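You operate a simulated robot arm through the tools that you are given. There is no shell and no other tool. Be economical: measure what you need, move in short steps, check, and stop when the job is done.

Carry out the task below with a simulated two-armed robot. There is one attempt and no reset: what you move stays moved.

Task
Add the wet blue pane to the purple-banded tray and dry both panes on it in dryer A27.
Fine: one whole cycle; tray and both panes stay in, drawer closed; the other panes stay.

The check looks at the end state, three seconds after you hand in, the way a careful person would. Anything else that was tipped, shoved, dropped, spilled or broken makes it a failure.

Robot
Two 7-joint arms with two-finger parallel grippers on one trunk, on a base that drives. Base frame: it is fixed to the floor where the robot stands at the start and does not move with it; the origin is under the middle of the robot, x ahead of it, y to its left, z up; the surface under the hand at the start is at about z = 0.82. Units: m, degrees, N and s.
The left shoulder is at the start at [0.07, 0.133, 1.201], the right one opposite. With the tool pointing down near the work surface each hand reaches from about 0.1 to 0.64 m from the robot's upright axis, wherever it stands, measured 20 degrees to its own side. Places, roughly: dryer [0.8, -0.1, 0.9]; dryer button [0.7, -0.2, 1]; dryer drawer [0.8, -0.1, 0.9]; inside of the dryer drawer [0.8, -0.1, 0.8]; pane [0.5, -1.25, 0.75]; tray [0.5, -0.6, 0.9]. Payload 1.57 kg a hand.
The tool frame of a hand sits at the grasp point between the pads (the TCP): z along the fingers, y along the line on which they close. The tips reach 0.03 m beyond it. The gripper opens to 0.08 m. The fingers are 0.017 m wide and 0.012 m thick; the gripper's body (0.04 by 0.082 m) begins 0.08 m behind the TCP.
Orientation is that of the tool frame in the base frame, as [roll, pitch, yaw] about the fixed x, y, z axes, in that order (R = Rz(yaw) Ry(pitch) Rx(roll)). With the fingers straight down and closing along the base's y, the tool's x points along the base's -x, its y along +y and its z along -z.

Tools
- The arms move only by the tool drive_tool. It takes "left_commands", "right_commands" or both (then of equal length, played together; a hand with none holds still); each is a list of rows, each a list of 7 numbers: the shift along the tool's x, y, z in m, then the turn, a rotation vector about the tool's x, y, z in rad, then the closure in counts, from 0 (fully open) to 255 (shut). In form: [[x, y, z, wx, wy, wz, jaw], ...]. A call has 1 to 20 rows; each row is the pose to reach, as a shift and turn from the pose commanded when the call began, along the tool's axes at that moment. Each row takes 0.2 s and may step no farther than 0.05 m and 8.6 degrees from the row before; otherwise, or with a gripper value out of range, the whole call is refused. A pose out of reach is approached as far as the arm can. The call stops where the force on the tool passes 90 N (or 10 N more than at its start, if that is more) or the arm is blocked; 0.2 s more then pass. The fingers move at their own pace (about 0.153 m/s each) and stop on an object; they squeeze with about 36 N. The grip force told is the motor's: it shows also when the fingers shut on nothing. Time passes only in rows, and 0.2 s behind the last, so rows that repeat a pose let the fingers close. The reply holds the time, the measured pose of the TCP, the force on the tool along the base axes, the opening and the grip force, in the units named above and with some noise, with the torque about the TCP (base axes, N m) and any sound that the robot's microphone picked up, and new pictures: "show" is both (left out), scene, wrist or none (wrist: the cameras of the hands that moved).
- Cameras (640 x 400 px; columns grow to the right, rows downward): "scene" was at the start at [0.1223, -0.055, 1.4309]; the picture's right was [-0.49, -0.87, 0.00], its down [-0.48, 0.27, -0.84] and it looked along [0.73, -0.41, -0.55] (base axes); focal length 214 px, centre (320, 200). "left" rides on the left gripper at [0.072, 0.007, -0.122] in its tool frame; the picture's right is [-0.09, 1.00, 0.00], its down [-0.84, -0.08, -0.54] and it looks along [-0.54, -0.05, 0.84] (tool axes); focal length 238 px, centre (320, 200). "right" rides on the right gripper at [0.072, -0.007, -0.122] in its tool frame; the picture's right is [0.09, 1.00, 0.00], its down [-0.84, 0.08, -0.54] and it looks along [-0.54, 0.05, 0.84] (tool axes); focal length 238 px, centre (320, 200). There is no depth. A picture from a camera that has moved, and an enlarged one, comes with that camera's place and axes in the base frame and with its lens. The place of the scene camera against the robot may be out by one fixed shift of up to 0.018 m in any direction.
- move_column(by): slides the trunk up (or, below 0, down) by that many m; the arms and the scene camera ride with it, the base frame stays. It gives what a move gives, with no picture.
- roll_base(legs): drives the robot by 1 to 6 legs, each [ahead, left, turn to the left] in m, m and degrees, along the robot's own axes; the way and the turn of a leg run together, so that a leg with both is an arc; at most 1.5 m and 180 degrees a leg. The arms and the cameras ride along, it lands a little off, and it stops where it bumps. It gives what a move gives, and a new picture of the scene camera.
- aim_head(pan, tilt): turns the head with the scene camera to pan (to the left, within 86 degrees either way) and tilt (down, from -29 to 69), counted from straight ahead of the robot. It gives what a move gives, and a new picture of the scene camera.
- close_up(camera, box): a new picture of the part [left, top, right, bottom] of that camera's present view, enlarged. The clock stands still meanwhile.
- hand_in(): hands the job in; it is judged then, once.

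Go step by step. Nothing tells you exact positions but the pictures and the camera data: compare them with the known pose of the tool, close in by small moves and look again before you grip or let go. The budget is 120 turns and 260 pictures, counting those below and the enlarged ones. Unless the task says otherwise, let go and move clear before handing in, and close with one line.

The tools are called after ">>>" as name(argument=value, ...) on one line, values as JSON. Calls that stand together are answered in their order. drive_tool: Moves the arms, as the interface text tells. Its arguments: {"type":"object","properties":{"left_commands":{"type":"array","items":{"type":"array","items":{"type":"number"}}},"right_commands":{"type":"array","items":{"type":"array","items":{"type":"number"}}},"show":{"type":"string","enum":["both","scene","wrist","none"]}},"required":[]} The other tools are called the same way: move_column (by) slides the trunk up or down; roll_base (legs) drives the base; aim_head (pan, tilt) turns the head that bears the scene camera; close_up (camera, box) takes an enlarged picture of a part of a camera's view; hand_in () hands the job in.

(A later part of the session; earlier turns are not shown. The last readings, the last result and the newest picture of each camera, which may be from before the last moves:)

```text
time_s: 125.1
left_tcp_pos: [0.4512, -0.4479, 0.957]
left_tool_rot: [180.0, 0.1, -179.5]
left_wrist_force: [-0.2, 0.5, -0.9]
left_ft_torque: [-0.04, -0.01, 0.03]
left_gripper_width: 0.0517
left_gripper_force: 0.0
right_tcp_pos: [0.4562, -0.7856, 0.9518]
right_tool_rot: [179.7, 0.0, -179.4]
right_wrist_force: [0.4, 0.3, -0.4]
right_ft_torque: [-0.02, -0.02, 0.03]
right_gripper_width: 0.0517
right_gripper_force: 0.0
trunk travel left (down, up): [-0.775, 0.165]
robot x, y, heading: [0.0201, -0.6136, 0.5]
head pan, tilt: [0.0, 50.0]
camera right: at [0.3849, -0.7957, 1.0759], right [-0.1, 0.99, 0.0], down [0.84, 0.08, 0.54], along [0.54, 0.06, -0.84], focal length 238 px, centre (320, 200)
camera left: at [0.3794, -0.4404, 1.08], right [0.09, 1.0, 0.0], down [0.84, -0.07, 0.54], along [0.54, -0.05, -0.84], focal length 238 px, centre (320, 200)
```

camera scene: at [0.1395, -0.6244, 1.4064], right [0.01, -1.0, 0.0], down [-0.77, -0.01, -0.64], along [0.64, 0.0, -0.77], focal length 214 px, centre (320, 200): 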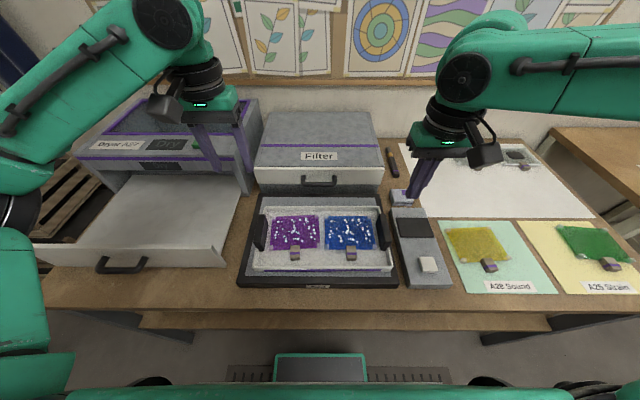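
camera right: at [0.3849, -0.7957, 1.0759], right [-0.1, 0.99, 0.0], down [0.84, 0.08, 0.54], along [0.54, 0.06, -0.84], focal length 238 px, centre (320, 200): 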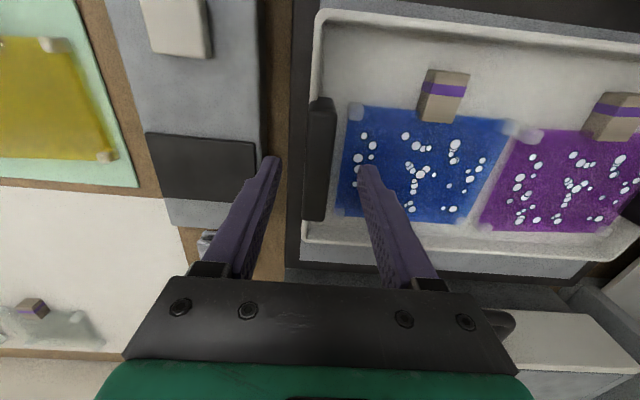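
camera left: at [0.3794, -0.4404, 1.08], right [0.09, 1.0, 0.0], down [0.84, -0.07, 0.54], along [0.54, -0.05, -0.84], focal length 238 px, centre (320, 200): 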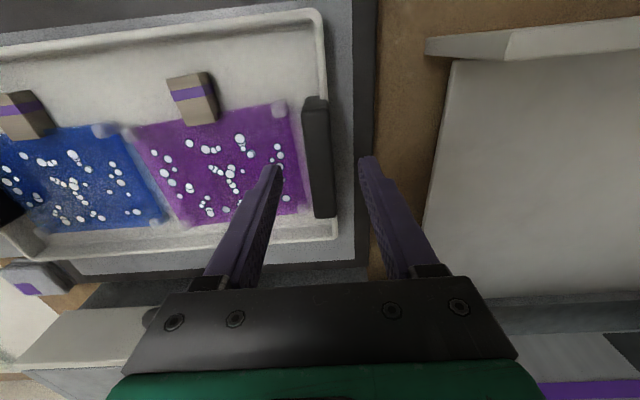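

>>> drive_tool(left_commands=[[0, 0, 0.02, 0, 0, 0, 90], [0, 0, 0.038, 0, 0, 0, 90], [0, 0, 0.038, 0, 0, 0, 150], [0, 0, 0.038, 0, 0, 0, 255], [0, 0, 0.038, 0, 0, 0, 255], [0, 0, 0.038, 0, 0, 0, 255]], right_commands=[[0, 0, 0.02, 0, 0, 0, 90], [0, 0, 0.033, 0, 0, 0, 90], [0, 0, 0.033, 0, 0, 0, 150], [0, 0, 0.033, 0, 0, 0, 255], [0, 0, 0.033, 0, 0, 0, 255], [0, 0, 0.033, 0, 0, 0, 255]], show="none")

>>> drive_tool(left_commands=[[0, 0, -0.02, 0, 0, 0, 255], [0, 0, -0.04, 0, 0, 0, 255], [0, 0, -0.06, 0, 0, 0, 255], [0, 0, -0.08, 0, 0, 0, 255], [0, 0, -0.1, 0, 0, 0, 255], [0, 0, -0.12, 0, 0, 0, 255], [0, 0, -0.14, 0, 0, 0, 255], [0, 0, -0.14, 0, 0, 0, 255]], right_commands=[[0, 0, -0.02, 0, 0, 0, 255], [0, 0, -0.04, 0, 0, 0, 255], [0, 0, -0.06, 0, 0, 0, 255], [0, 0, -0.08, 0, 0, 0, 255], [0, 0, -0.1, 0, 0, 0, 255], [0, 0, -0.12, 0, 0, 0, 255], [0, 0, -0.14, 0, 0, 0, 255], [0, 0, -0.14, 0, 0, 0, 255]], show="scene")

```text
time_s: 126.5
left_tcp_pos: [0.4522, -0.4469, 0.919]
left_tool_rot: [179.9, 0.0, -179.6]
left_wrist_force: [0.0, 8.3, -0.4]
left_ft_torque: [0.0, -0.17, 0.1]
left_gripper_width: 0.0193
left_gripper_force: 34.0
right_tcp_pos: [0.4552, -0.7864, 0.9202]
right_tool_rot: [179.9, -0.1, -179.4]
right_wrist_force: [-0.8, -9.6, 0.8]
right_ft_torque: [-0.38, -0.42, -0.03]
right_gripper_width: 0.0198
right_gripper_force: 33.4
trunk travel left (down, up): [-0.775, 0.165]
robot x, y, heading: [0.0199, -0.6127, 0.8]
head pan, tilt: [0.0, 50.0]
```

```text
time_s: 128.3
left_tcp_pos: [0.4532, -0.4484, 1.0588]
left_tool_rot: [179.8, -0.1, -179.6]
left_wrist_force: [-0.9, 26.2, -1.3]
left_ft_torque: [-0.02, -0.12, -0.02]
left_gripper_width: 0.0196
left_gripper_force: 33.5
right_tcp_pos: [0.4557, -0.7867, 1.0601]
right_tool_rot: [179.9, -0.2, -179.4]
right_wrist_force: [0.9, -24.6, -4.9]
right_ft_torque: [-0.61, 0.15, -0.08]
right_gripper_width: 0.0198
right_gripper_force: 33.5
trunk travel left (down, up): [-0.775, 0.165]
robot x, y, heading: [0.0168, -0.6141, 0.4]
head pan, tilt: [0.0, 50.0]
camera scene: at [0.1411, -0.6254, 1.4063], right [0.01, -1.0, 0.0], down [-0.77, 0.0, -0.64], along [0.64, 0.0, -0.77], focal length 214 px, centre (320, 200)
```

scene: 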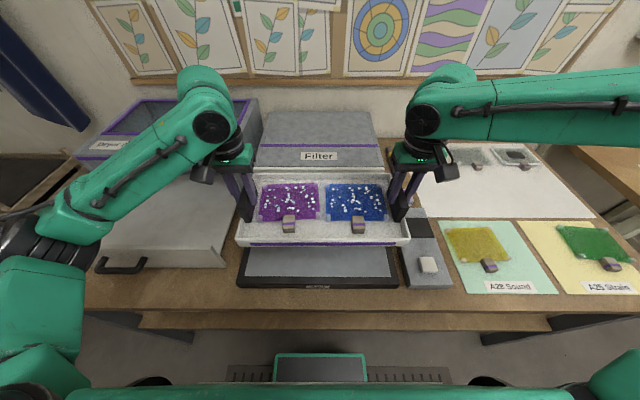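

Lifted again. Relax the inward squeeze, then roll left ~0.50 m.

>>> drive_tool(left_commands=[[0, 0.0015, 0, 0, 0, 0, 255], [0, 0.0015, 0, 0, 0, 0, 255]], right_commands=[[0, -0.0015, 0, 0, 0, 0, 255], [0, -0.0015, 0, 0, 0, 0, 255]], show="none")

>>> roll_base(legs=[[0, 0.497, 0]])

```text
time_s: 128.9
left_tcp_pos: [0.453, -0.4483, 1.0589]
left_tool_rot: [-179.9, 0.1, -179.7]
left_wrist_force: [0.9, 8.7, -2.3]
left_ft_torque: [0.27, -0.22, 0.24]
left_gripper_width: 0.0197
left_gripper_force: 33.8
right_tcp_pos: [0.4567, -0.7881, 1.0614]
right_tool_rot: [179.7, -0.1, -179.3]
right_wrist_force: [-0.5, -8.9, -4.2]
right_ft_torque: [-0.77, 0.26, 0.13]
right_gripper_width: 0.0195
right_gripper_force: 34.0
trunk travel left (down, up): [-0.775, 0.165]
robot x, y, heading: [0.0188, -0.613, 0.3]
head pan, tilt: [0.0, 50.0]
```

```text
time_s: 131.8
left_tcp_pos: [0.4523, 0.047, 1.0583]
left_tool_rot: [-179.9, 0.0, -179.9]
left_wrist_force: [0.6, -19.0, -1.2]
left_ft_torque: [-0.24, 0.15, 0.24]
left_gripper_width: 0.0198
left_gripper_force: 33.9
right_tcp_pos: [0.4523, -0.2935, 1.0614]
right_tool_rot: [179.7, -0.2, -179.6]
right_wrist_force: [-1.5, 19.3, -4.6]
right_ft_torque: [-0.26, -0.09, 0.03]
right_gripper_width: 0.0198
right_gripper_force: 33.8
trunk travel left (down, up): [-0.775, 0.165]
robot x, y, heading: [0.0149, -0.1179, -0.1]
head pan, tilt: [0.0, 50.0]
camera scene: at [0.1385, -0.1298, 1.4063], right [0.0, -1.0, 0.0], down [-0.77, 0.0, -0.64], along [0.64, 0.0, -0.77], focal length 214 px, centre (320, 200)
```

scene: 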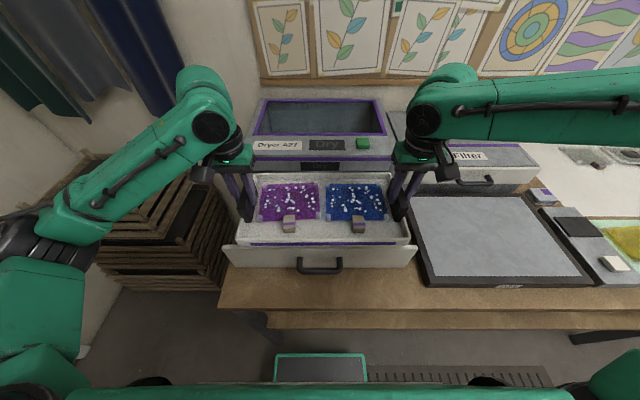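

Tray is centred over the drawer in y. Roll forward 4.5 cm, then look.

>>> roll_base(legs=[[0.045, 0, 0]])

>>> drive_tool(left_commands=[[-0.01, 0, 0, 0, 0, 0, 255], [-0.02, 0, 0.0, 0, 0, 0, 255], [-0.02, 0, 0.02, 0, 0, 0, 255], [-0.02, 0, 0.04, 0, 0, 0, 255], [-0.02, 0, 0.04, 0, 0, 0, 255]], right_commands=[[-0.01, 0, 0, 0, 0, 0, 255], [-0.02, 0, 0.0, 0, 0, 0, 255], [-0.02, 0, 0.02, 0, 0, 0, 255], [-0.02, 0, 0.04, 0, 0, 0, 255], [-0.02, 0, 0.04, 0, 0, 0, 255]], show="both")

>>> close_up(camera="scene", box=[200, 120, 440, 290])

```text
time_s: 132.7
left_tcp_pos: [0.4901, 0.048, 1.0607]
left_tool_rot: [-179.9, 0.2, -179.9]
left_wrist_force: [-0.4, -2.5, -1.8]
left_ft_torque: [0.0, 0.24, 0.22]
left_gripper_width: 0.0198
left_gripper_force: 34.3
right_tcp_pos: [0.493, -0.2914, 1.0637]
right_tool_rot: [179.8, 0.2, -179.5]
right_wrist_force: [-1.8, 2.2, -5.4]
right_ft_torque: [-0.49, -0.26, -0.08]
right_gripper_width: 0.0197
right_gripper_force: 33.5
trunk travel left (down, up): [-0.775, 0.165]
robot x, y, heading: [0.0622, -0.1157, -0.0]
head pan, tilt: [0.0, 50.0]
camera scene: at [0.1749, -0.1283, 1.4072], right [0.0, -1.0, 0.0], down [-0.76, 0.0, -0.65], along [0.65, 0.0, -0.76], focal length 214 px, centre (320, 200)
```

scene: 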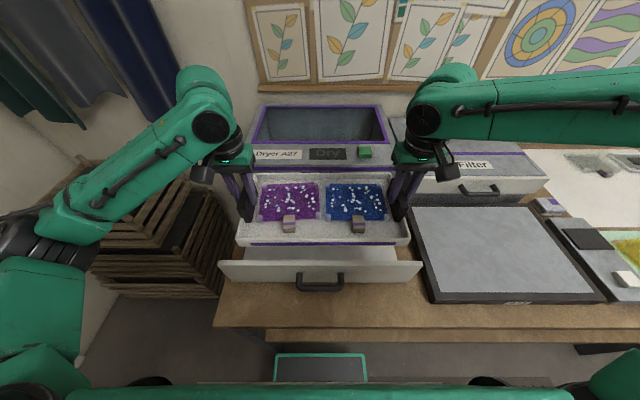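

```text
time_s: 133.9
left_tcp_pos: [0.5157, 0.0475, 1.0188]
left_tool_rot: [-179.9, 0.0, -179.9]
left_wrist_force: [-0.7, 3.2, -1.9]
left_ft_torque: [0.0, 0.19, 0.09]
left_gripper_width: 0.0198
left_gripper_force: 33.6
right_tcp_pos: [0.5177, -0.293, 1.0214]
right_tool_rot: [179.9, -0.1, -179.5]
right_wrist_force: [0.1, -4.8, -4.6]
right_ft_torque: [-0.53, -0.16, -0.08]
right_gripper_width: 0.0194
right_gripper_force: 33.5
trunk travel left (down, up): [-0.775, 0.165]
robot x, y, heading: [0.0598, -0.1163, 0.0]
head pan, tilt: [0.0, 50.0]
camera scene: at [0.1822, -0.1285, 1.4064], right [0.0, -1.0, 0.0], down [-0.77, 0.0, -0.64], along [0.64, 0.0, -0.77], focal length 214 px, centre (320, 200)
camera right: at [0.4466, -0.301, 1.1443], right [-0.1, 0.99, 0.0], down [0.84, 0.08, 0.54], along [0.54, 0.06, -0.84], focal length 238 px, centre (320, 200)
camera left: at [0.4433, 0.0558, 1.1415], right [0.09, 1.0, 0.0], down [0.84, -0.08, 0.54], along [0.54, -0.05, -0.84], focal length 238 px, centre (320, 200)
```

scene: 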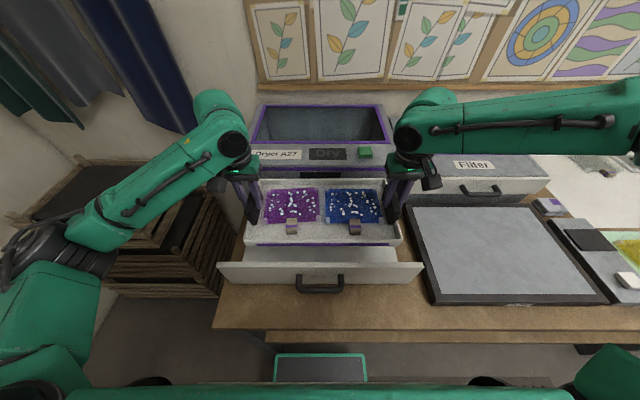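
right: 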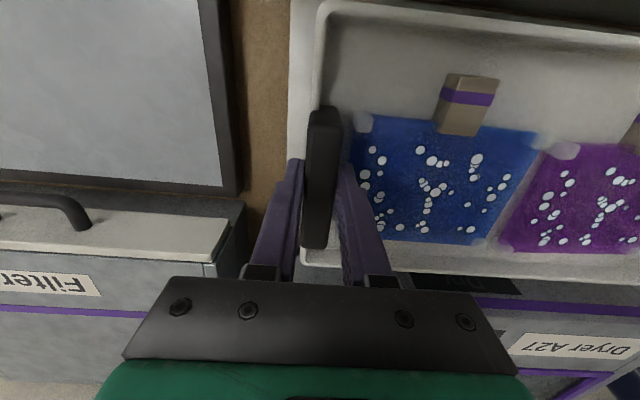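
left: 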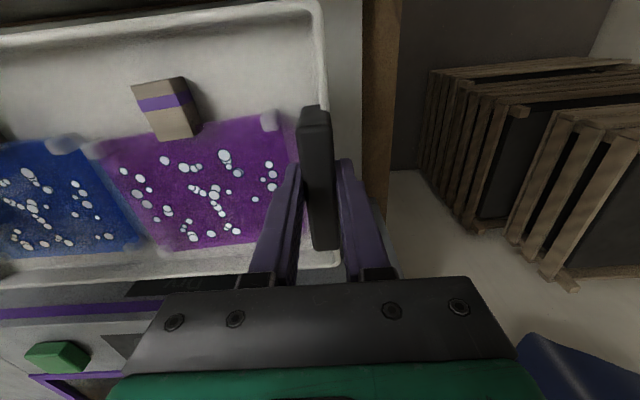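

```text
2.35 times, centred on (320, 205) of scene
camera zoom: at [0.1822, -0.1285, 1.4064], right [0.0, -1.0, 0.0], down [-0.77, 0.0, -0.64], along [0.64, 0.0, -0.77], focal length 505 px, centre (320, 188)
```

zoom: 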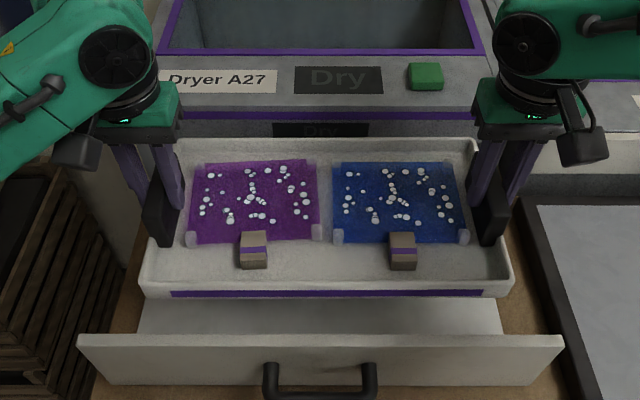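

Tray is above the drawer: ~1 cm clear of the panel, ~3 cm clear of the dryer face. Shift 6 mm further in and lower.

>>> drive_tool(left_commands=[[-0.006, 0, 0, 0, 0, 0, 255], [-0.006, 0, 0.02, 0, 0, 0, 255], [-0.006, 0, 0.04, 0, 0, 0, 255], [-0.006, 0, 0.06, 0, 0, 0, 255], [-0.006, 0, 0.068, 0, 0, 0, 255], [-0.006, 0, 0.068, 0, 0, 0, 255]], right_commands=[[-0.006, 0, 0, 0, 0, 0, 255], [-0.006, 0, 0.02, 0, 0, 0, 255], [-0.006, 0, 0.04, 0, 0, 0, 255], [-0.006, 0, 0.06, 0, 0, 0, 255], [-0.006, 0, 0.07, 0, 0, 0, 255], [-0.006, 0, 0.07, 0, 0, 0, 255]], show="none")

>>> close_up(camera="scene", box=[200, 120, 440, 290])

>>> close_up(camera="right", box=[240, 0, 640, 300])

```text
time_s: 135.3
left_tcp_pos: [0.5208, 0.0497, 0.9499]
left_tool_rot: [-180.0, -0.2, -179.8]
left_wrist_force: [0.9, 8.9, -5.1]
left_ft_torque: [0.59, -0.31, 0.22]
left_gripper_width: 0.0195
left_gripper_force: 33.8
right_tcp_pos: [0.5231, -0.2917, 0.9516]
right_tool_rot: [179.8, -0.1, -179.6]
right_wrist_force: [-0.5, -8.6, -0.6]
right_ft_torque: [-0.02, 0.34, 0.02]
right_gripper_width: 0.0196
right_gripper_force: 33.3
trunk travel left (down, up): [-0.775, 0.165]
robot x, y, heading: [0.0625, -0.1212, -0.1]
head pan, tilt: [0.0, 50.0]
```

```text
2.35 times, centred on (320, 205) of scene
camera zoom: at [0.1829, -0.1284, 1.4063], right [0.0, -1.0, 0.0], down [-0.77, 0.0, -0.64], along [0.64, 0.0, -0.77], focal length 505 px, centre (320, 188)
```

zoom: 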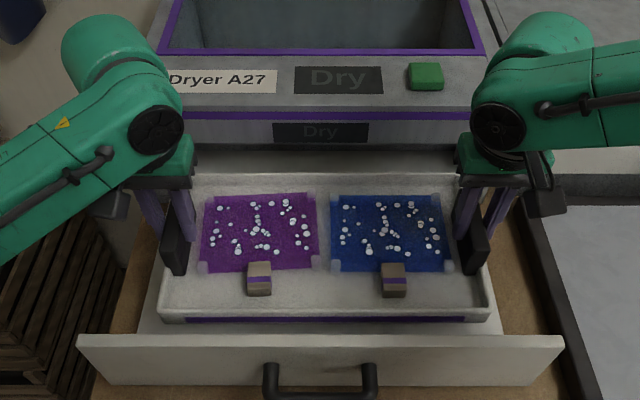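

```text
1.33 times, centred on (440, 150) of right
camera zoom: at [0.453, -0.3001, 1.0743], right [-0.1, 1.0, 0.0], down [0.84, 0.08, 0.54], along [0.54, 0.06, -0.84], focal length 318 px, centre (160, 267)
```

zoom: 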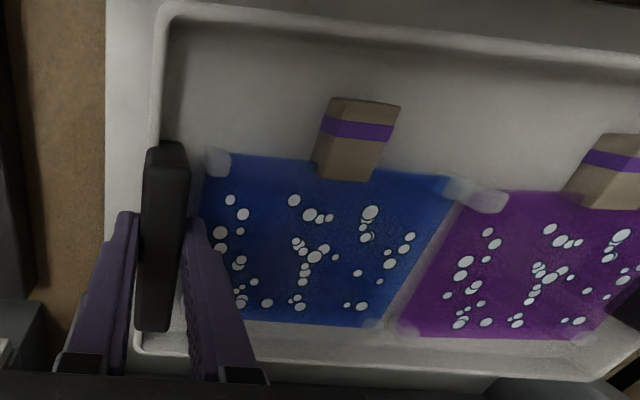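

>>> drive_tool(left_commands=[[0, 0, 0.01, 0, 0, 0, 255], [0, 0, 0.02, 0, 0, 0, 255], [0, 0, 0.02, 0, 0, 0, 255]], right_commands=[[0, 0, 0.01, 0, 0, 0, 255], [0, 0, 0.021, 0, 0, 0, 255], [0, 0, 0.021, 0, 0, 0, 255]], show="none")

>>> drive_tool(left_commands=[[0, 0, 0.006, 0, 0, 0, 255], [0, 0, 0.006, 0, 0, 0, 255]], right_commands=[[0, 0, 0.006, 0, 0, 0, 255], [0, 0, 0.006, 0, 0, 0, 255]], show="none")

>>> close_up(camera="scene", box=[200, 120, 440, 290])

```text
time_s: 136.1
left_tcp_pos: [0.5212, 0.0488, 0.93]
left_tool_rot: [-179.9, 0.0, -179.8]
left_wrist_force: [0.1, 9.2, -6.6]
left_ft_torque: [0.93, 0.04, 0.19]
left_gripper_width: 0.0196
left_gripper_force: 34.1
right_tcp_pos: [0.5234, -0.2918, 0.9307]
right_tool_rot: [180.0, -0.2, -179.7]
right_wrist_force: [-0.1, -9.8, -0.7]
right_ft_torque: [0.08, 0.1, -0.06]
right_gripper_width: 0.0198
right_gripper_force: 33.6
trunk travel left (down, up): [-0.775, 0.165]
robot x, y, heading: [0.0598, -0.111, -0.1]
head pan, tilt: [0.0, 50.0]
```

```text
time_s: 136.7
left_tcp_pos: [0.5219, 0.0485, 0.9231]
left_tool_rot: [-179.9, -0.1, -179.9]
left_wrist_force: [1.3, 10.8, -6.2]
left_ft_torque: [0.79, 0.25, 0.2]
left_gripper_width: 0.0198
left_gripper_force: 33.2
right_tcp_pos: [0.5229, -0.2905, 0.9247]
right_tool_rot: [179.8, -0.1, -179.6]
right_wrist_force: [-0.3, -10.9, -1.8]
right_ft_torque: [-0.09, -0.21, 0.0]
right_gripper_width: 0.0197
right_gripper_force: 33.4
trunk travel left (down, up): [-0.775, 0.165]
robot x, y, heading: [0.0596, -0.1168, 0.2]
head pan, tilt: [0.0, 50.0]
```

```text
2.35 times, centred on (320, 205) of scene
camera zoom: at [0.1829, -0.1284, 1.4063], right [0.0, -1.0, 0.0], down [-0.77, 0.0, -0.64], along [0.64, 0.0, -0.77], focal length 505 px, centre (320, 188)
```

zoom: 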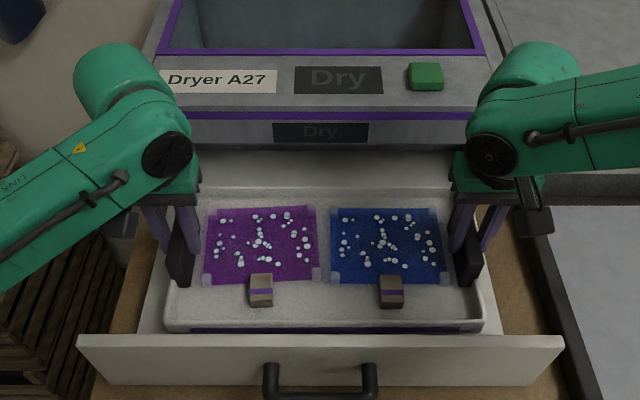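

>>> drive_tool(left_commands=[[0, 0, 0.005, 0, 0, 0, 255], [0, 0, 0.005, 0, 0, 0, 255]], right_commands=[[0, 0, 0.005, 0, 0, 0, 255], [0, 0, 0.005, 0, 0, 0, 255]], show="none")

```text
time_s: 137.3
left_tcp_pos: [0.5222, 0.0502, 0.9191]
left_tool_rot: [180.0, 0.0, -179.9]
left_wrist_force: [-0.2, 14.3, -6.1]
left_ft_torque: [0.81, 0.45, 0.12]
left_gripper_width: 0.0198
left_gripper_force: 33.7
right_tcp_pos: [0.5223, -0.2918, 0.9198]
right_tool_rot: [179.8, -0.2, -179.7]
right_wrist_force: [-0.4, -14.1, -1.7]
right_ft_torque: [0.02, -0.36, -0.04]
right_gripper_width: 0.0193
right_gripper_force: 33.6
trunk travel left (down, up): [-0.775, 0.165]
robot x, y, heading: [0.0616, -0.1165, 0.3]
head pan, tilt: [0.0, 50.0]
```

>>> drive_tool(left_commands=[[0, 0, 0.005, 0, 0, 0, 255], [0, 0, 0.005, 0, 0, 0, 255]], right_commands=[[0, 0, 0.005, 0, 0, 0, 255], [0, 0, 0.005, 0, 0, 0, 255]], show="none")

>>> drive_tool(left_commands=[[0, 0, 0.004, 0, 0, 0, 255], [0, 0, 0.004, 0, 0, 0, 255]], right_commands=[[0, 0, 0.004, 0, 0, 0, 255], [0, 0, 0.004, 0, 0, 0, 255]], show="none")

>>> close_up(camera="scene", box=[200, 120, 440, 290])

```text
time_s: 137.9
left_tcp_pos: [0.5207, 0.0489, 0.9137]
left_tool_rot: [-179.9, 0.2, -179.9]
left_wrist_force: [1.3, 16.5, -5.6]
left_ft_torque: [0.6, -0.19, 0.26]
left_gripper_width: 0.0197
left_gripper_force: 33.4
right_tcp_pos: [0.5234, -0.2914, 0.9166]
right_tool_rot: [179.9, 0.1, -179.6]
right_wrist_force: [0.3, -17.6, 12.8]
right_ft_torque: [-0.3, 0.98, 0.09]
right_gripper_width: 0.0198
right_gripper_force: 33.8
trunk travel left (down, up): [-0.775, 0.165]
robot x, y, heading: [0.061, -0.1185, 0.0]
head pan, tilt: [0.0, 50.0]
```

```text
time_s: 138.5
left_tcp_pos: [0.5181, 0.0493, 0.9138]
left_tool_rot: [-179.9, 0.3, -179.9]
left_wrist_force: [-2.0, 18.1, 7.4]
left_ft_torque: [0.41, 0.9, 0.27]
left_gripper_width: 0.0196
left_gripper_force: 33.2
right_tcp_pos: [0.5212, -0.2916, 0.9146]
right_tool_rot: [179.7, 0.5, -179.6]
right_wrist_force: [3.2, -20.6, 30.7]
right_ft_torque: [-0.69, -0.12, 0.09]
right_gripper_width: 0.0201
right_gripper_force: 33.4
trunk travel left (down, up): [-0.775, 0.165]
robot x, y, heading: [0.0581, -0.1167, 0.1]
head pan, tilt: [0.0, 50.0]
```

```text
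2.35 times, centred on (320, 205) of scene
camera zoom: at [0.1759, -0.1274, 1.4075], right [0.0, -1.0, 0.0], down [-0.76, 0.0, -0.65], along [0.65, 0.0, -0.76], focal length 505 px, centre (320, 188)
```

zoom: 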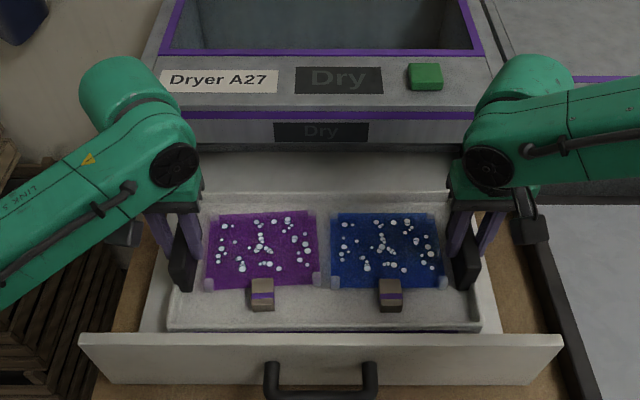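

Tray rests on the drawer floor. Unload, open both grippers and lift clear.

>>> drive_tool(left_commands=[[0, 0, -0.003, 0, 0, 0, 255], [0, 0, -0.003, 0, 0, 0, 190], [0, 0, -0.003, 0, 0, 0, 100], [0, 0, -0.003, 0, 0, 0, 100], [0, 0, -0.04, 0, 0, 0, 100], [0, 0, -0.08, 0, 0, 0, 100], [0, 0, -0.12, 0, 0, 0, 100], [0, 0, -0.16, 0, 0, 0, 100], [0, 0, -0.2, 0, 0, 0, 100]], right_commands=[[0, 0, -0.004, 0, 0, 0, 255], [0, 0, -0.004, 0, 0, 0, 190], [0, 0, -0.004, 0, 0, 0, 100], [0, 0, -0.004, 0, 0, 0, 100], [0, 0, -0.04, 0, 0, 0, 100], [0, 0, -0.08, 0, 0, 0, 100], [0, 0, -0.12, 0, 0, 0, 100], [0, 0, -0.16, 0, 0, 0, 100], [0, 0, -0.2, 0, 0, 0, 100]], show="both")

>>> close_up(camera="scene", box=[200, 120, 440, 290])

```text
time_s: 140.5
left_tcp_pos: [0.5193, 0.0488, 1.1114]
left_tool_rot: [-179.9, 0.1, -179.9]
left_wrist_force: [-0.4, -1.1, 0.8]
left_ft_torque: [0.0, 0.0, -0.04]
left_gripper_width: 0.049
left_gripper_force: 0.1
right_tcp_pos: [0.5217, -0.2917, 1.1111]
right_tool_rot: [179.7, 0.0, -179.5]
right_wrist_force: [-1.6, 0.3, 0.2]
right_ft_torque: [0.01, 0.01, 0.01]
right_gripper_width: 0.0485
right_gripper_force: 0.0
trunk travel left (down, up): [-0.775, 0.165]
robot x, y, heading: [0.059, -0.1151, 0.0]
head pan, tilt: [0.0, 50.0]
camera scene: at [0.1802, -0.1285, 1.4065], right [0.0, -1.0, 0.0], down [-0.77, 0.0, -0.64], along [0.64, 0.0, -0.77], focal length 214 px, centre (320, 200)
camera right: at [0.4516, -0.3016, 1.2346], right [-0.1, 0.99, 0.01], down [0.84, 0.08, 0.54], along [0.54, 0.06, -0.84], focal length 238 px, centre (320, 200)
camera left: at [0.4466, 0.0561, 1.2348], right [0.09, 1.0, 0.0], down [0.84, -0.07, 0.54], along [0.54, -0.05, -0.84], focal length 238 px, centre (320, 200)
```

scene: 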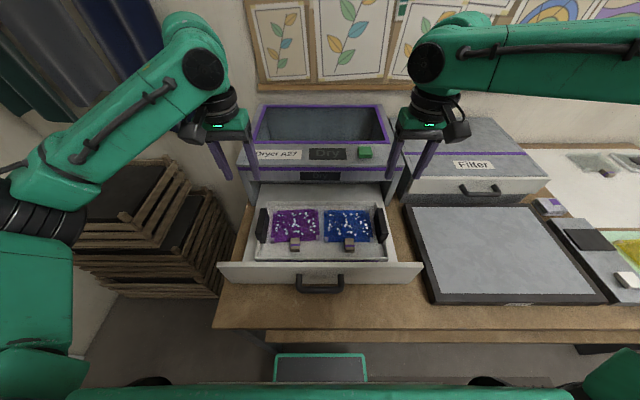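
right: 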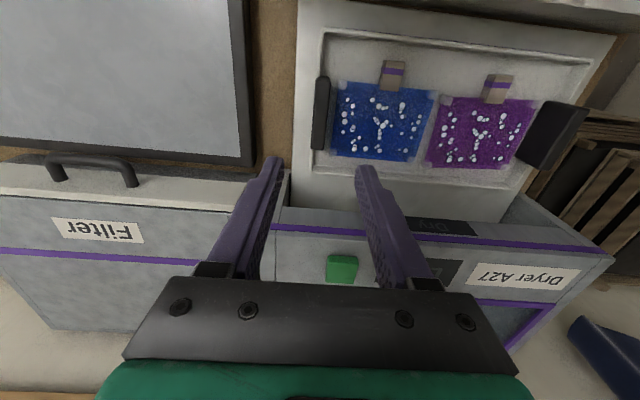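
left: 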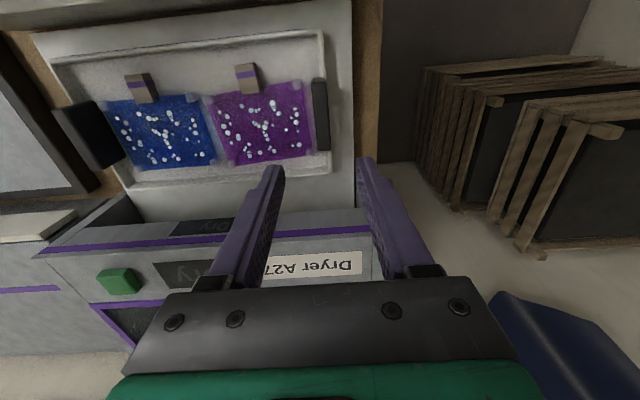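

```text
2.35 times, centred on (320, 205) of scene
camera zoom: at [0.1802, -0.1285, 1.4065], right [0.0, -1.0, 0.0], down [-0.77, 0.0, -0.64], along [0.64, 0.0, -0.77], focal length 505 px, centre (320, 188)
```

zoom: 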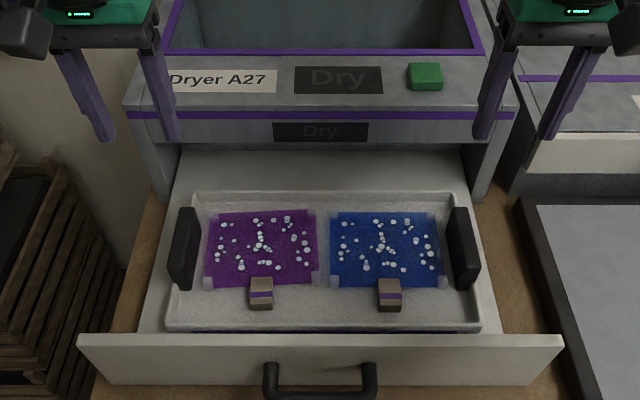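

Tray with both panes sits properly in the drawer. Now roll left and bring the closed right fingers in front of the bar to push the drawer shut.

>>> roll_base(legs=[[0, 0.21, 0]])

>>> drive_tool(right_commands=[[0.04, -0.005, 0, 0, 0, 0, 255], [0.08, -0.01, 0, 0, 0, 0, 255], [0.12, -0.02, 0, 0, 0, 0, 255], [0.16, -0.03, 0, 0, 0, 0, 255], [0.2, -0.035, 0, 0, 0, 0, 255], [0.2, -0.04, 0.04, 0, 0, 0, 255], [0.2, -0.04, 0.08, 0, 0, 0, 255], [0.2, -0.04, 0.12, 0, 0, 0, 255], [0.2, -0.04, 0.12, 0, 0, 0, 255]], show="both")

```text
time_s: 142.2
left_tcp_pos: [0.5203, 0.2552, 1.1102]
left_tool_rot: [179.9, 0.0, -179.9]
left_wrist_force: [-0.4, 0.3, -0.2]
left_ft_torque: [0.01, -0.04, -0.05]
left_gripper_width: 0.0484
left_gripper_force: 0.1
right_tcp_pos: [0.5231, -0.0847, 1.1109]
right_tool_rot: [179.6, -0.1, -179.5]
right_wrist_force: [0.1, -0.2, 0.8]
right_ft_torque: [-0.03, -0.03, -0.01]
right_gripper_width: 0.0488
right_gripper_force: 0.0
trunk travel left (down, up): [-0.775, 0.165]
robot x, y, heading: [0.0535, 0.0928, 0.3]
head pan, tilt: [0.0, 50.0]
camera scene: at [0.1812, 0.0785, 1.4064], right [0.0, -1.0, 0.0], down [-0.77, 0.0, -0.64], along [0.64, 0.0, -0.77], focal length 214 px, centre (320, 200)
```

scene: 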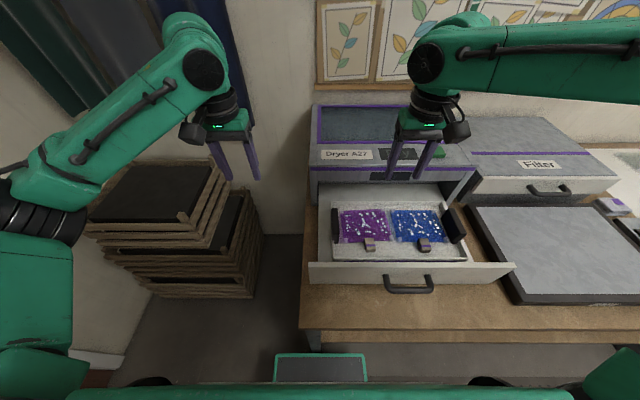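

```text
time_s: 144.2
left_tcp_pos: [0.5197, 0.2568, 1.1113]
left_tool_rot: [-179.9, 0.0, -179.9]
left_wrist_force: [1.0, -0.3, -0.5]
left_ft_torque: [0.02, 0.01, 0.01]
left_gripper_width: 0.0487
left_gripper_force: 0.2
right_tcp_pos: [0.3944, -0.133, 0.9982]
right_tool_rot: [179.8, -0.1, -179.4]
right_wrist_force: [-0.3, 0.3, 0.0]
right_ft_torque: [0.0, 0.0, 0.03]
right_gripper_width: 0.0
right_gripper_force: 21.1
right hand out of reach, approached as far as the arm can: row 5, 6, 7, 8, 9
trunk travel left (down, up): [-0.775, 0.165]
robot x, y, heading: [0.0614, 0.0921, 0.6]
head pan, tilt: [0.0, 50.0]
camera scene: at [0.1811, 0.0803, 1.4064], right [0.0, -1.0, 0.0], down [-0.77, 0.0, -0.64], along [0.64, 0.0, -0.77], focal length 214 px, centre (320, 200)
camera right: at [0.3238, -0.142, 1.1213], right [-0.1, 0.99, 0.01], down [0.84, 0.08, 0.54], along [0.54, 0.06, -0.84], focal length 238 px, centre (320, 200)
```

scene: 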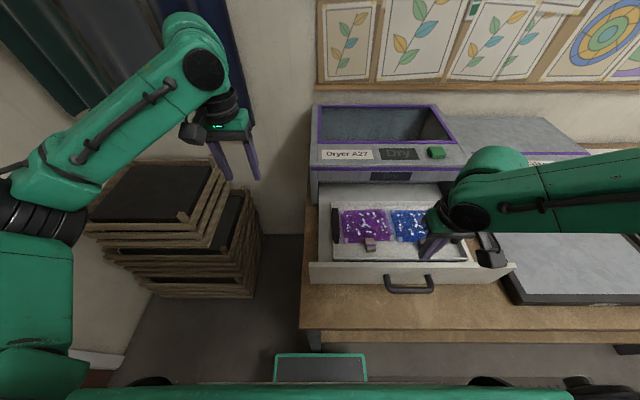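
right: 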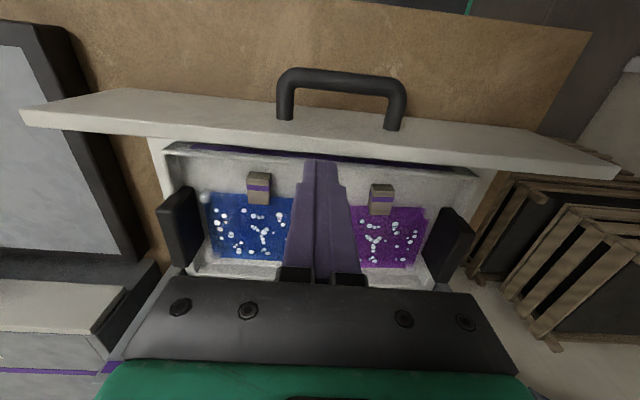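

The hand is at its inner limit, so I'll roll back 9 cm to place it in front of the bar, then lower.

>>> roll_base(legs=[[-0.09, 0, 0]])

>>> drive_tool(right_commands=[[0, 0.012, 0.03, 0, 0, 0, 255], [0, 0.012, 0.06, 0, 0, 0, 255], [0, 0.012, 0.09, 0, 0, 0, 255], [0, 0.012, 0.108, 0, 0, 0, 255], [0, 0.012, 0.108, 0, 0, 0, 255]], show="both")

```text
time_s: 145.3
left_tcp_pos: [0.4316, 0.2576, 1.1093]
left_tool_rot: [-179.8, -0.1, -180.0]
left_wrist_force: [0.5, -0.3, 0.1]
left_ft_torque: [-0.01, 0.02, -0.01]
left_gripper_width: 0.0486
left_gripper_force: 0.1
right_tcp_pos: [0.3056, -0.1333, 0.9981]
right_tool_rot: [179.8, -0.4, -179.6]
right_wrist_force: [0.2, -0.4, -0.3]
right_ft_torque: [-0.06, 0.0, -0.03]
right_gripper_width: 0.0
right_gripper_force: 21.8
trunk travel left (down, up): [-0.775, 0.165]
robot x, y, heading: [-0.0319, 0.0928, 0.2]
head pan, tilt: [0.0, 50.0]
camera scene: at [0.0943, 0.0807, 1.4061], right [0.0, -1.0, 0.0], down [-0.77, 0.0, -0.64], along [0.64, 0.0, -0.77], focal length 214 px, centre (320, 200)
```

scene: 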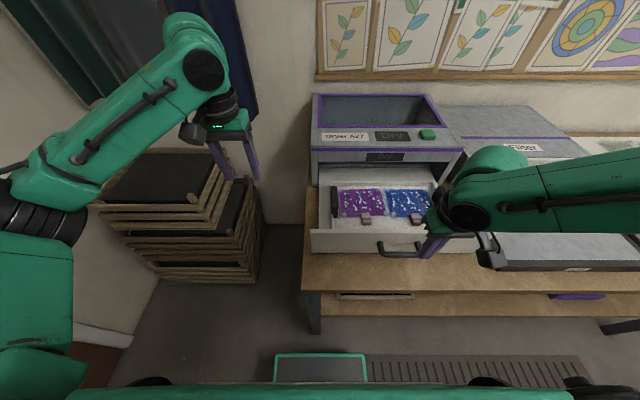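

```text
time_s: 146.5
left_tcp_pos: [0.4293, 0.2571, 1.1092]
left_tool_rot: [-179.9, 0.1, -179.9]
left_wrist_force: [0.5, 0.5, -0.9]
left_ft_torque: [0.01, 0.01, 0.0]
left_gripper_width: 0.0483
left_gripper_force: 0.1
right_tcp_pos: [0.3034, -0.1184, 0.8913]
right_tool_rot: [179.7, -0.1, -179.7]
right_wrist_force: [-0.3, 1.6, -0.1]
right_ft_torque: [0.04, -0.02, -0.03]
right_gripper_width: 0.0002
right_gripper_force: 21.3
right hand out of reach, approached as far as the arm can: row 1
trunk travel left (down, up): [-0.775, 0.165]
robot x, y, heading: [-0.0311, 0.0941, 0.2]
head pan, tilt: [0.0, 50.0]
camera scene: at [0.091, 0.081, 1.4065], right [0.0, -1.0, 0.0], down [-0.77, 0.0, -0.64], along [0.64, 0.0, -0.77], focal length 214 px, centre (320, 200)
camera right: at [0.2329, -0.1284, 1.0142], right [-0.1, 0.99, 0.01], down [0.84, 0.08, 0.54], along [0.54, 0.06, -0.84], focal length 238 px, centre (320, 200)
```

scene: 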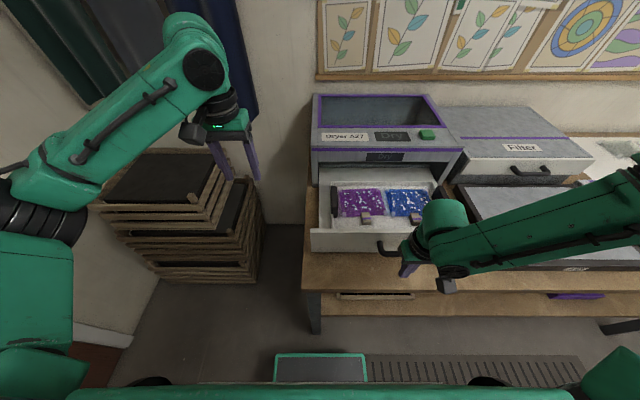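
right: 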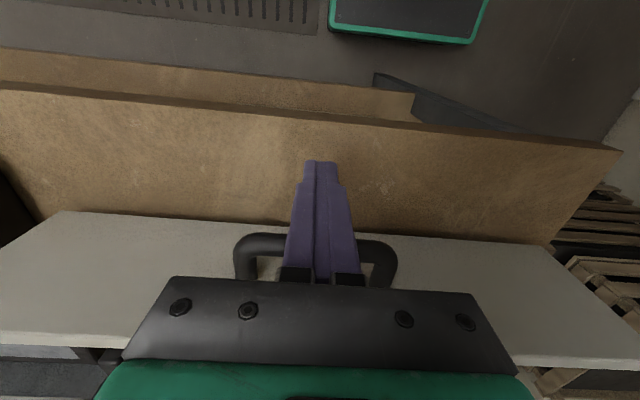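

Fingers are in front of the bar, centred. Push in with the base first, then with the arm.

>>> roll_base(legs=[[0.09, 0, 0]])

>>> drive_tool(right_commands=[[-0.015, 0, 0, 0, 0, 0, 255], [-0.03, 0, 0, 0, 0, 0, 255], [-0.045, 0, 0, 0, 0, 0, 255], [-0.06, 0, 0, 0, 0, 0, 255], [-0.075, 0, 0, 0, 0, 0, 255], [-0.09, 0, 0, 0, 0, 0, 255], [-0.105, 0, 0, 0, 0, 0, 255], [-0.105, 0, 0, 0, 0, 0, 255]], show="both")

```text
time_s: 147.6
left_tcp_pos: [0.5159, 0.2587, 1.1123]
left_tool_rot: [-179.9, 0.2, -180.0]
left_wrist_force: [0.0, 0.0, -0.1]
left_ft_torque: [0.02, -0.01, 0.0]
left_gripper_width: 0.0484
left_gripper_force: 0.0
right_tcp_pos: [0.3899, -0.1192, 0.8923]
right_tool_rot: [179.7, -0.1, -179.5]
right_wrist_force: [0.3, 0.1, -0.2]
right_ft_torque: [0.02, -0.04, -0.03]
right_gripper_width: 0.0
right_gripper_force: 20.9
trunk travel left (down, up): [-0.775, 0.165]
robot x, y, heading: [0.0566, 0.0918, 0.3]
head pan, tilt: [0.0, 50.0]
camera scene: at [0.1761, 0.081, 1.4068], right [0.0, -1.0, 0.0], down [-0.76, 0.0, -0.64], along [0.64, 0.0, -0.76], focal length 214 px, centre (320, 200)
```

scene: 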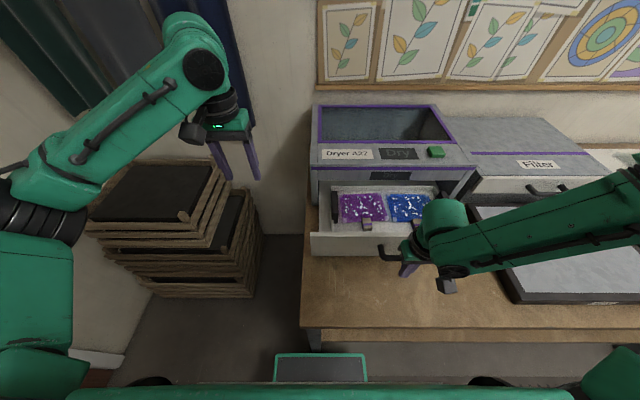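

```text
time_s: 149.4
left_tcp_pos: [0.5192, 0.2566, 1.1102]
left_tool_rot: [-179.9, 0.1, -179.9]
left_wrist_force: [0.6, -0.4, 0.1]
left_ft_torque: [-0.01, -0.04, 0.02]
left_gripper_width: 0.0487
left_gripper_force: 0.1
right_tcp_pos: [0.497, -0.1172, 0.8911]
right_tool_rot: [179.7, -0.1, -179.6]
right_wrist_force: [0.1, 0.3, 0.0]
right_ft_torque: [-0.01, -0.02, 0.04]
right_gripper_width: 0.0
right_gripper_force: 21.8
trunk travel left (down, up): [-0.775, 0.165]
robot x, y, heading: [0.0573, 0.0923, 0.2]
head pan, tilt: [0.0, 50.0]
camera scene: at [0.1795, 0.0809, 1.4064], right [0.0, -1.0, 0.0], down [-0.77, 0.0, -0.64], along [0.64, 0.0, -0.77], focal length 214 px, centre (320, 200)
camera right: at [0.4267, -0.1272, 1.0137], right [-0.1, 0.99, 0.01], down [0.84, 0.08, 0.54], along [0.54, 0.06, -0.84], focal length 238 px, centre (320, 200)
```

scene: 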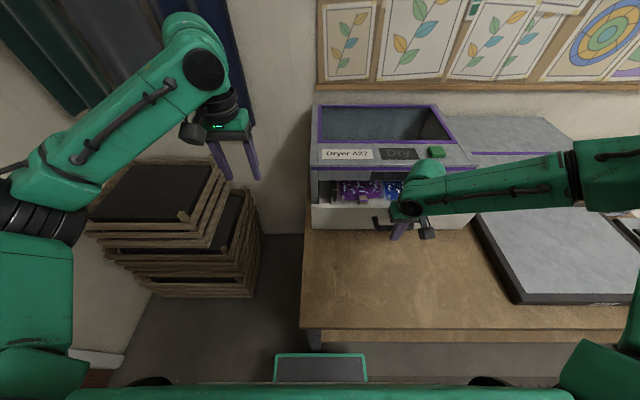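
right: 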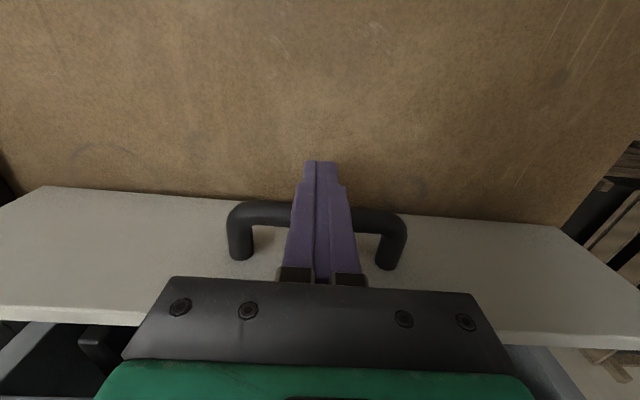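

>>> drive_tool(right_commands=[[-0.015, 0, 0, 0, 0, 0, 255], [-0.03, 0, 0, 0, 0, 0, 255], [-0.045, 0, 0, 0, 0, 0, 255], [-0.06, 0, 0, 0, 0, 0, 255], [-0.075, 0, 0, 0, 0, 0, 255], [-0.088, 0, 0, 0, 0, 0, 255], [-0.095, 0, 0, 0, 0, 0, 255], [-0.1, 0, 0, 0, 0, 0, 255], [-0.1, 0, 0, 0, 0, 0, 255]], show="both")

>>> close_up(camera="scene", box=[290, 90, 500, 250])

```text
time_s: 151.4
left_tcp_pos: [0.5174, 0.2578, 1.1098]
left_tool_rot: [-179.9, 0.0, -179.8]
left_wrist_force: [-0.5, 1.0, 0.0]
left_ft_torque: [0.0, 0.0, 0.02]
left_gripper_width: 0.0485
left_gripper_force: 0.0
right_tcp_pos: [0.5736, -0.1272, 0.9059]
right_tool_rot: [179.7, -0.1, -179.6]
right_wrist_force: [-0.2, 0.8, 0.0]
right_ft_torque: [0.0, -0.01, -0.04]
right_gripper_width: 0.0003
right_gripper_force: 21.2
right hand out of reach, approached as far as the arm can: row 5, 6, 7, 8, 9
trunk travel left (down, up): [-0.775, 0.165]
robot x, y, heading: [0.0548, 0.0911, 0.1]
head pan, tilt: [0.0, 50.0]
camera scene: at [0.1797, 0.0809, 1.4065], right [0.0, -1.0, 0.0], down [-0.77, 0.0, -0.64], along [0.64, 0.0, -0.77], focal length 214 px, centre (320, 200)
camera right: at [0.5025, -0.1367, 1.0297], right [-0.1, 0.99, 0.01], down [0.84, 0.08, 0.54], along [0.54, 0.06, -0.84], focal length 238 px, centre (320, 200)
```

scene: 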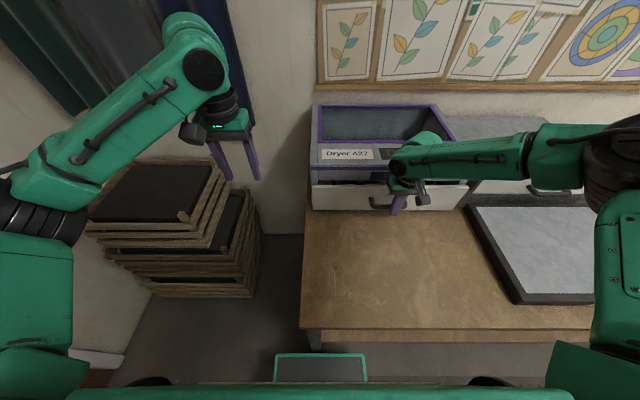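
right: 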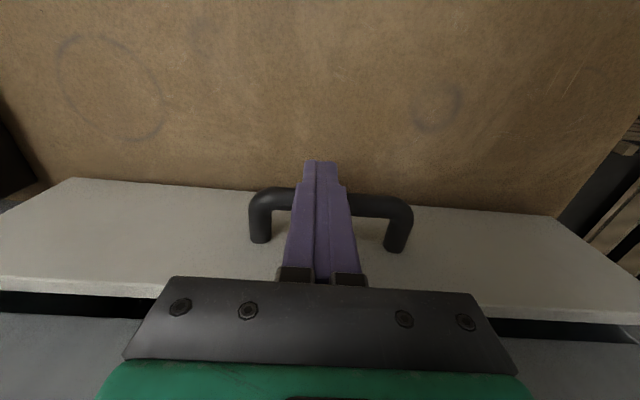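

```text
2.50 times, centred on (395, 170) of scene
camera zoom: at [0.1797, 0.0809, 1.4065], right [0.0, -1.0, 0.0], down [-0.77, 0.0, -0.64], along [0.64, 0.0, -0.77], focal length 536 px, centre (132, 275)
```

zoom: 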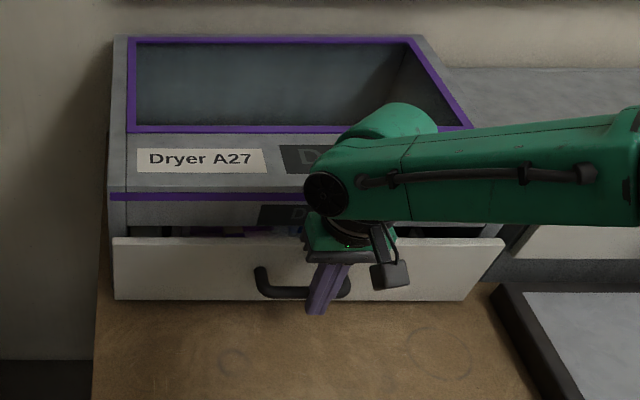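

Almost closed (about 1.5–2 cm remaining) and at arm reach limit; a small base nudge forward should finish.

>>> drive_tool(right_commands=[[0.005, 0.0, 0.008, 0, 0, 0, 255], [0.005, 0.005, 0.014, 0, 0, 0, 255], [0.005, 0.005, 0.014, 0, 0, 0, 255]], show="none")

>>> roll_base(legs=[[0.018, 0, 0]])

>>> close_up(camera="scene", box=[290, 90, 500, 250])

>>> close_up(camera="right", box=[0, 0, 640, 400])

```text
time_s: 152.2
left_tcp_pos: [0.5179, 0.2575, 1.1103]
left_tool_rot: [-180.0, 0.0, -180.0]
left_wrist_force: [0.2, -0.2, 0.6]
left_ft_torque: [0.0, 0.01, -0.06]
left_gripper_width: 0.0488
left_gripper_force: 0.1
right_tcp_pos: [0.5639, -0.124, 0.8952]
right_tool_rot: [179.7, 0.0, -179.6]
right_wrist_force: [-0.5, 0.1, -0.3]
right_ft_torque: [-0.03, 0.0, 0.0]
right_gripper_width: 0.0
right_gripper_force: 21.1
right hand out of reach, approached as far as the arm can: row 2, 3
trunk travel left (down, up): [-0.775, 0.165]
robot x, y, heading: [0.0572, 0.0917, 0.0]
head pan, tilt: [0.0, 50.0]
```

```text
time_s: 153.0
left_tcp_pos: [0.5292, 0.2579, 1.112]
left_tool_rot: [-179.9, 0.2, -179.9]
left_wrist_force: [0.3, -0.5, -0.4]
left_ft_torque: [-0.03, -0.01, 0.0]
left_gripper_width: 0.0484
left_gripper_force: 0.0
right_tcp_pos: [0.5748, -0.1242, 0.8967]
right_tool_rot: [179.7, 0.1, -179.6]
right_wrist_force: [0.0, 0.5, -0.7]
right_ft_torque: [-0.03, -0.03, -0.04]
right_gripper_width: 0.0
right_gripper_force: 21.3
trunk travel left (down, up): [-0.775, 0.165]
robot x, y, heading: [0.0725, 0.0908, 0.2]
head pan, tilt: [0.0, 50.0]
camera scene: at [0.1897, 0.0809, 1.4067], right [0.0, -1.0, 0.0], down [-0.76, 0.0, -0.64], along [0.64, 0.0, -0.76], focal length 214 px, centre (320, 200)
```

scene: 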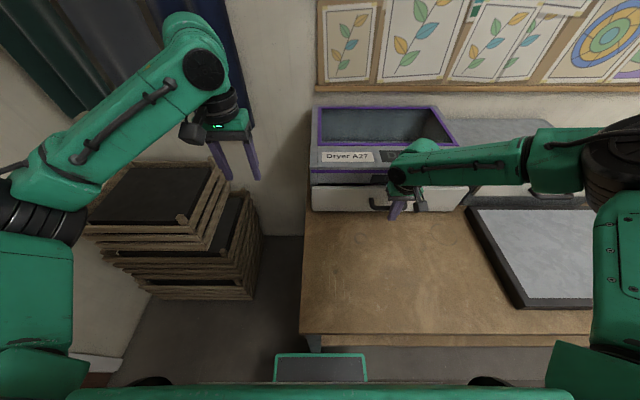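

```text
2.50 times, centred on (395, 170) of scene
camera zoom: at [0.1897, 0.0809, 1.4067], right [0.0, -1.0, 0.0], down [-0.76, 0.0, -0.64], along [0.64, 0.0, -0.76], focal length 536 px, centre (132, 275)
```

zoom: 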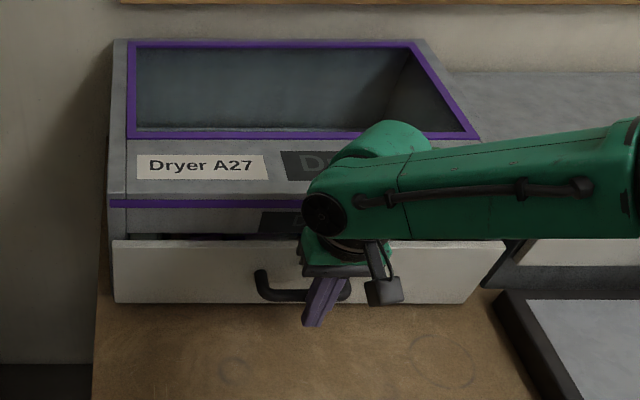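

```text
1.00 times, centred on (320, 200) of right (not enlarged: the box is as wide or as high as the picture)
camera zoom: at [0.5041, -0.1335, 1.0188], right [-0.1, 0.99, 0.01], down [0.84, 0.08, 0.54], along [0.54, 0.06, -0.84], focal length 238 px, centre (320, 200)
```

zoom: 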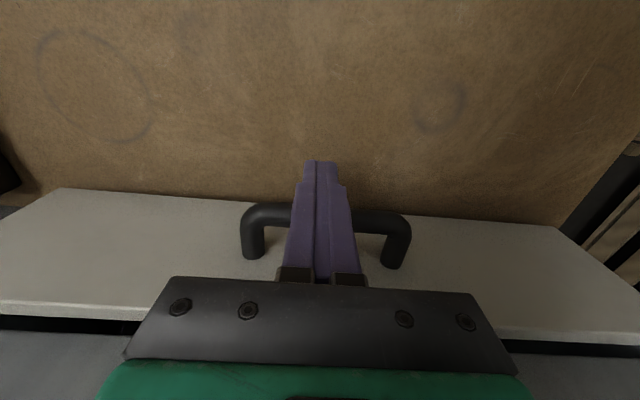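

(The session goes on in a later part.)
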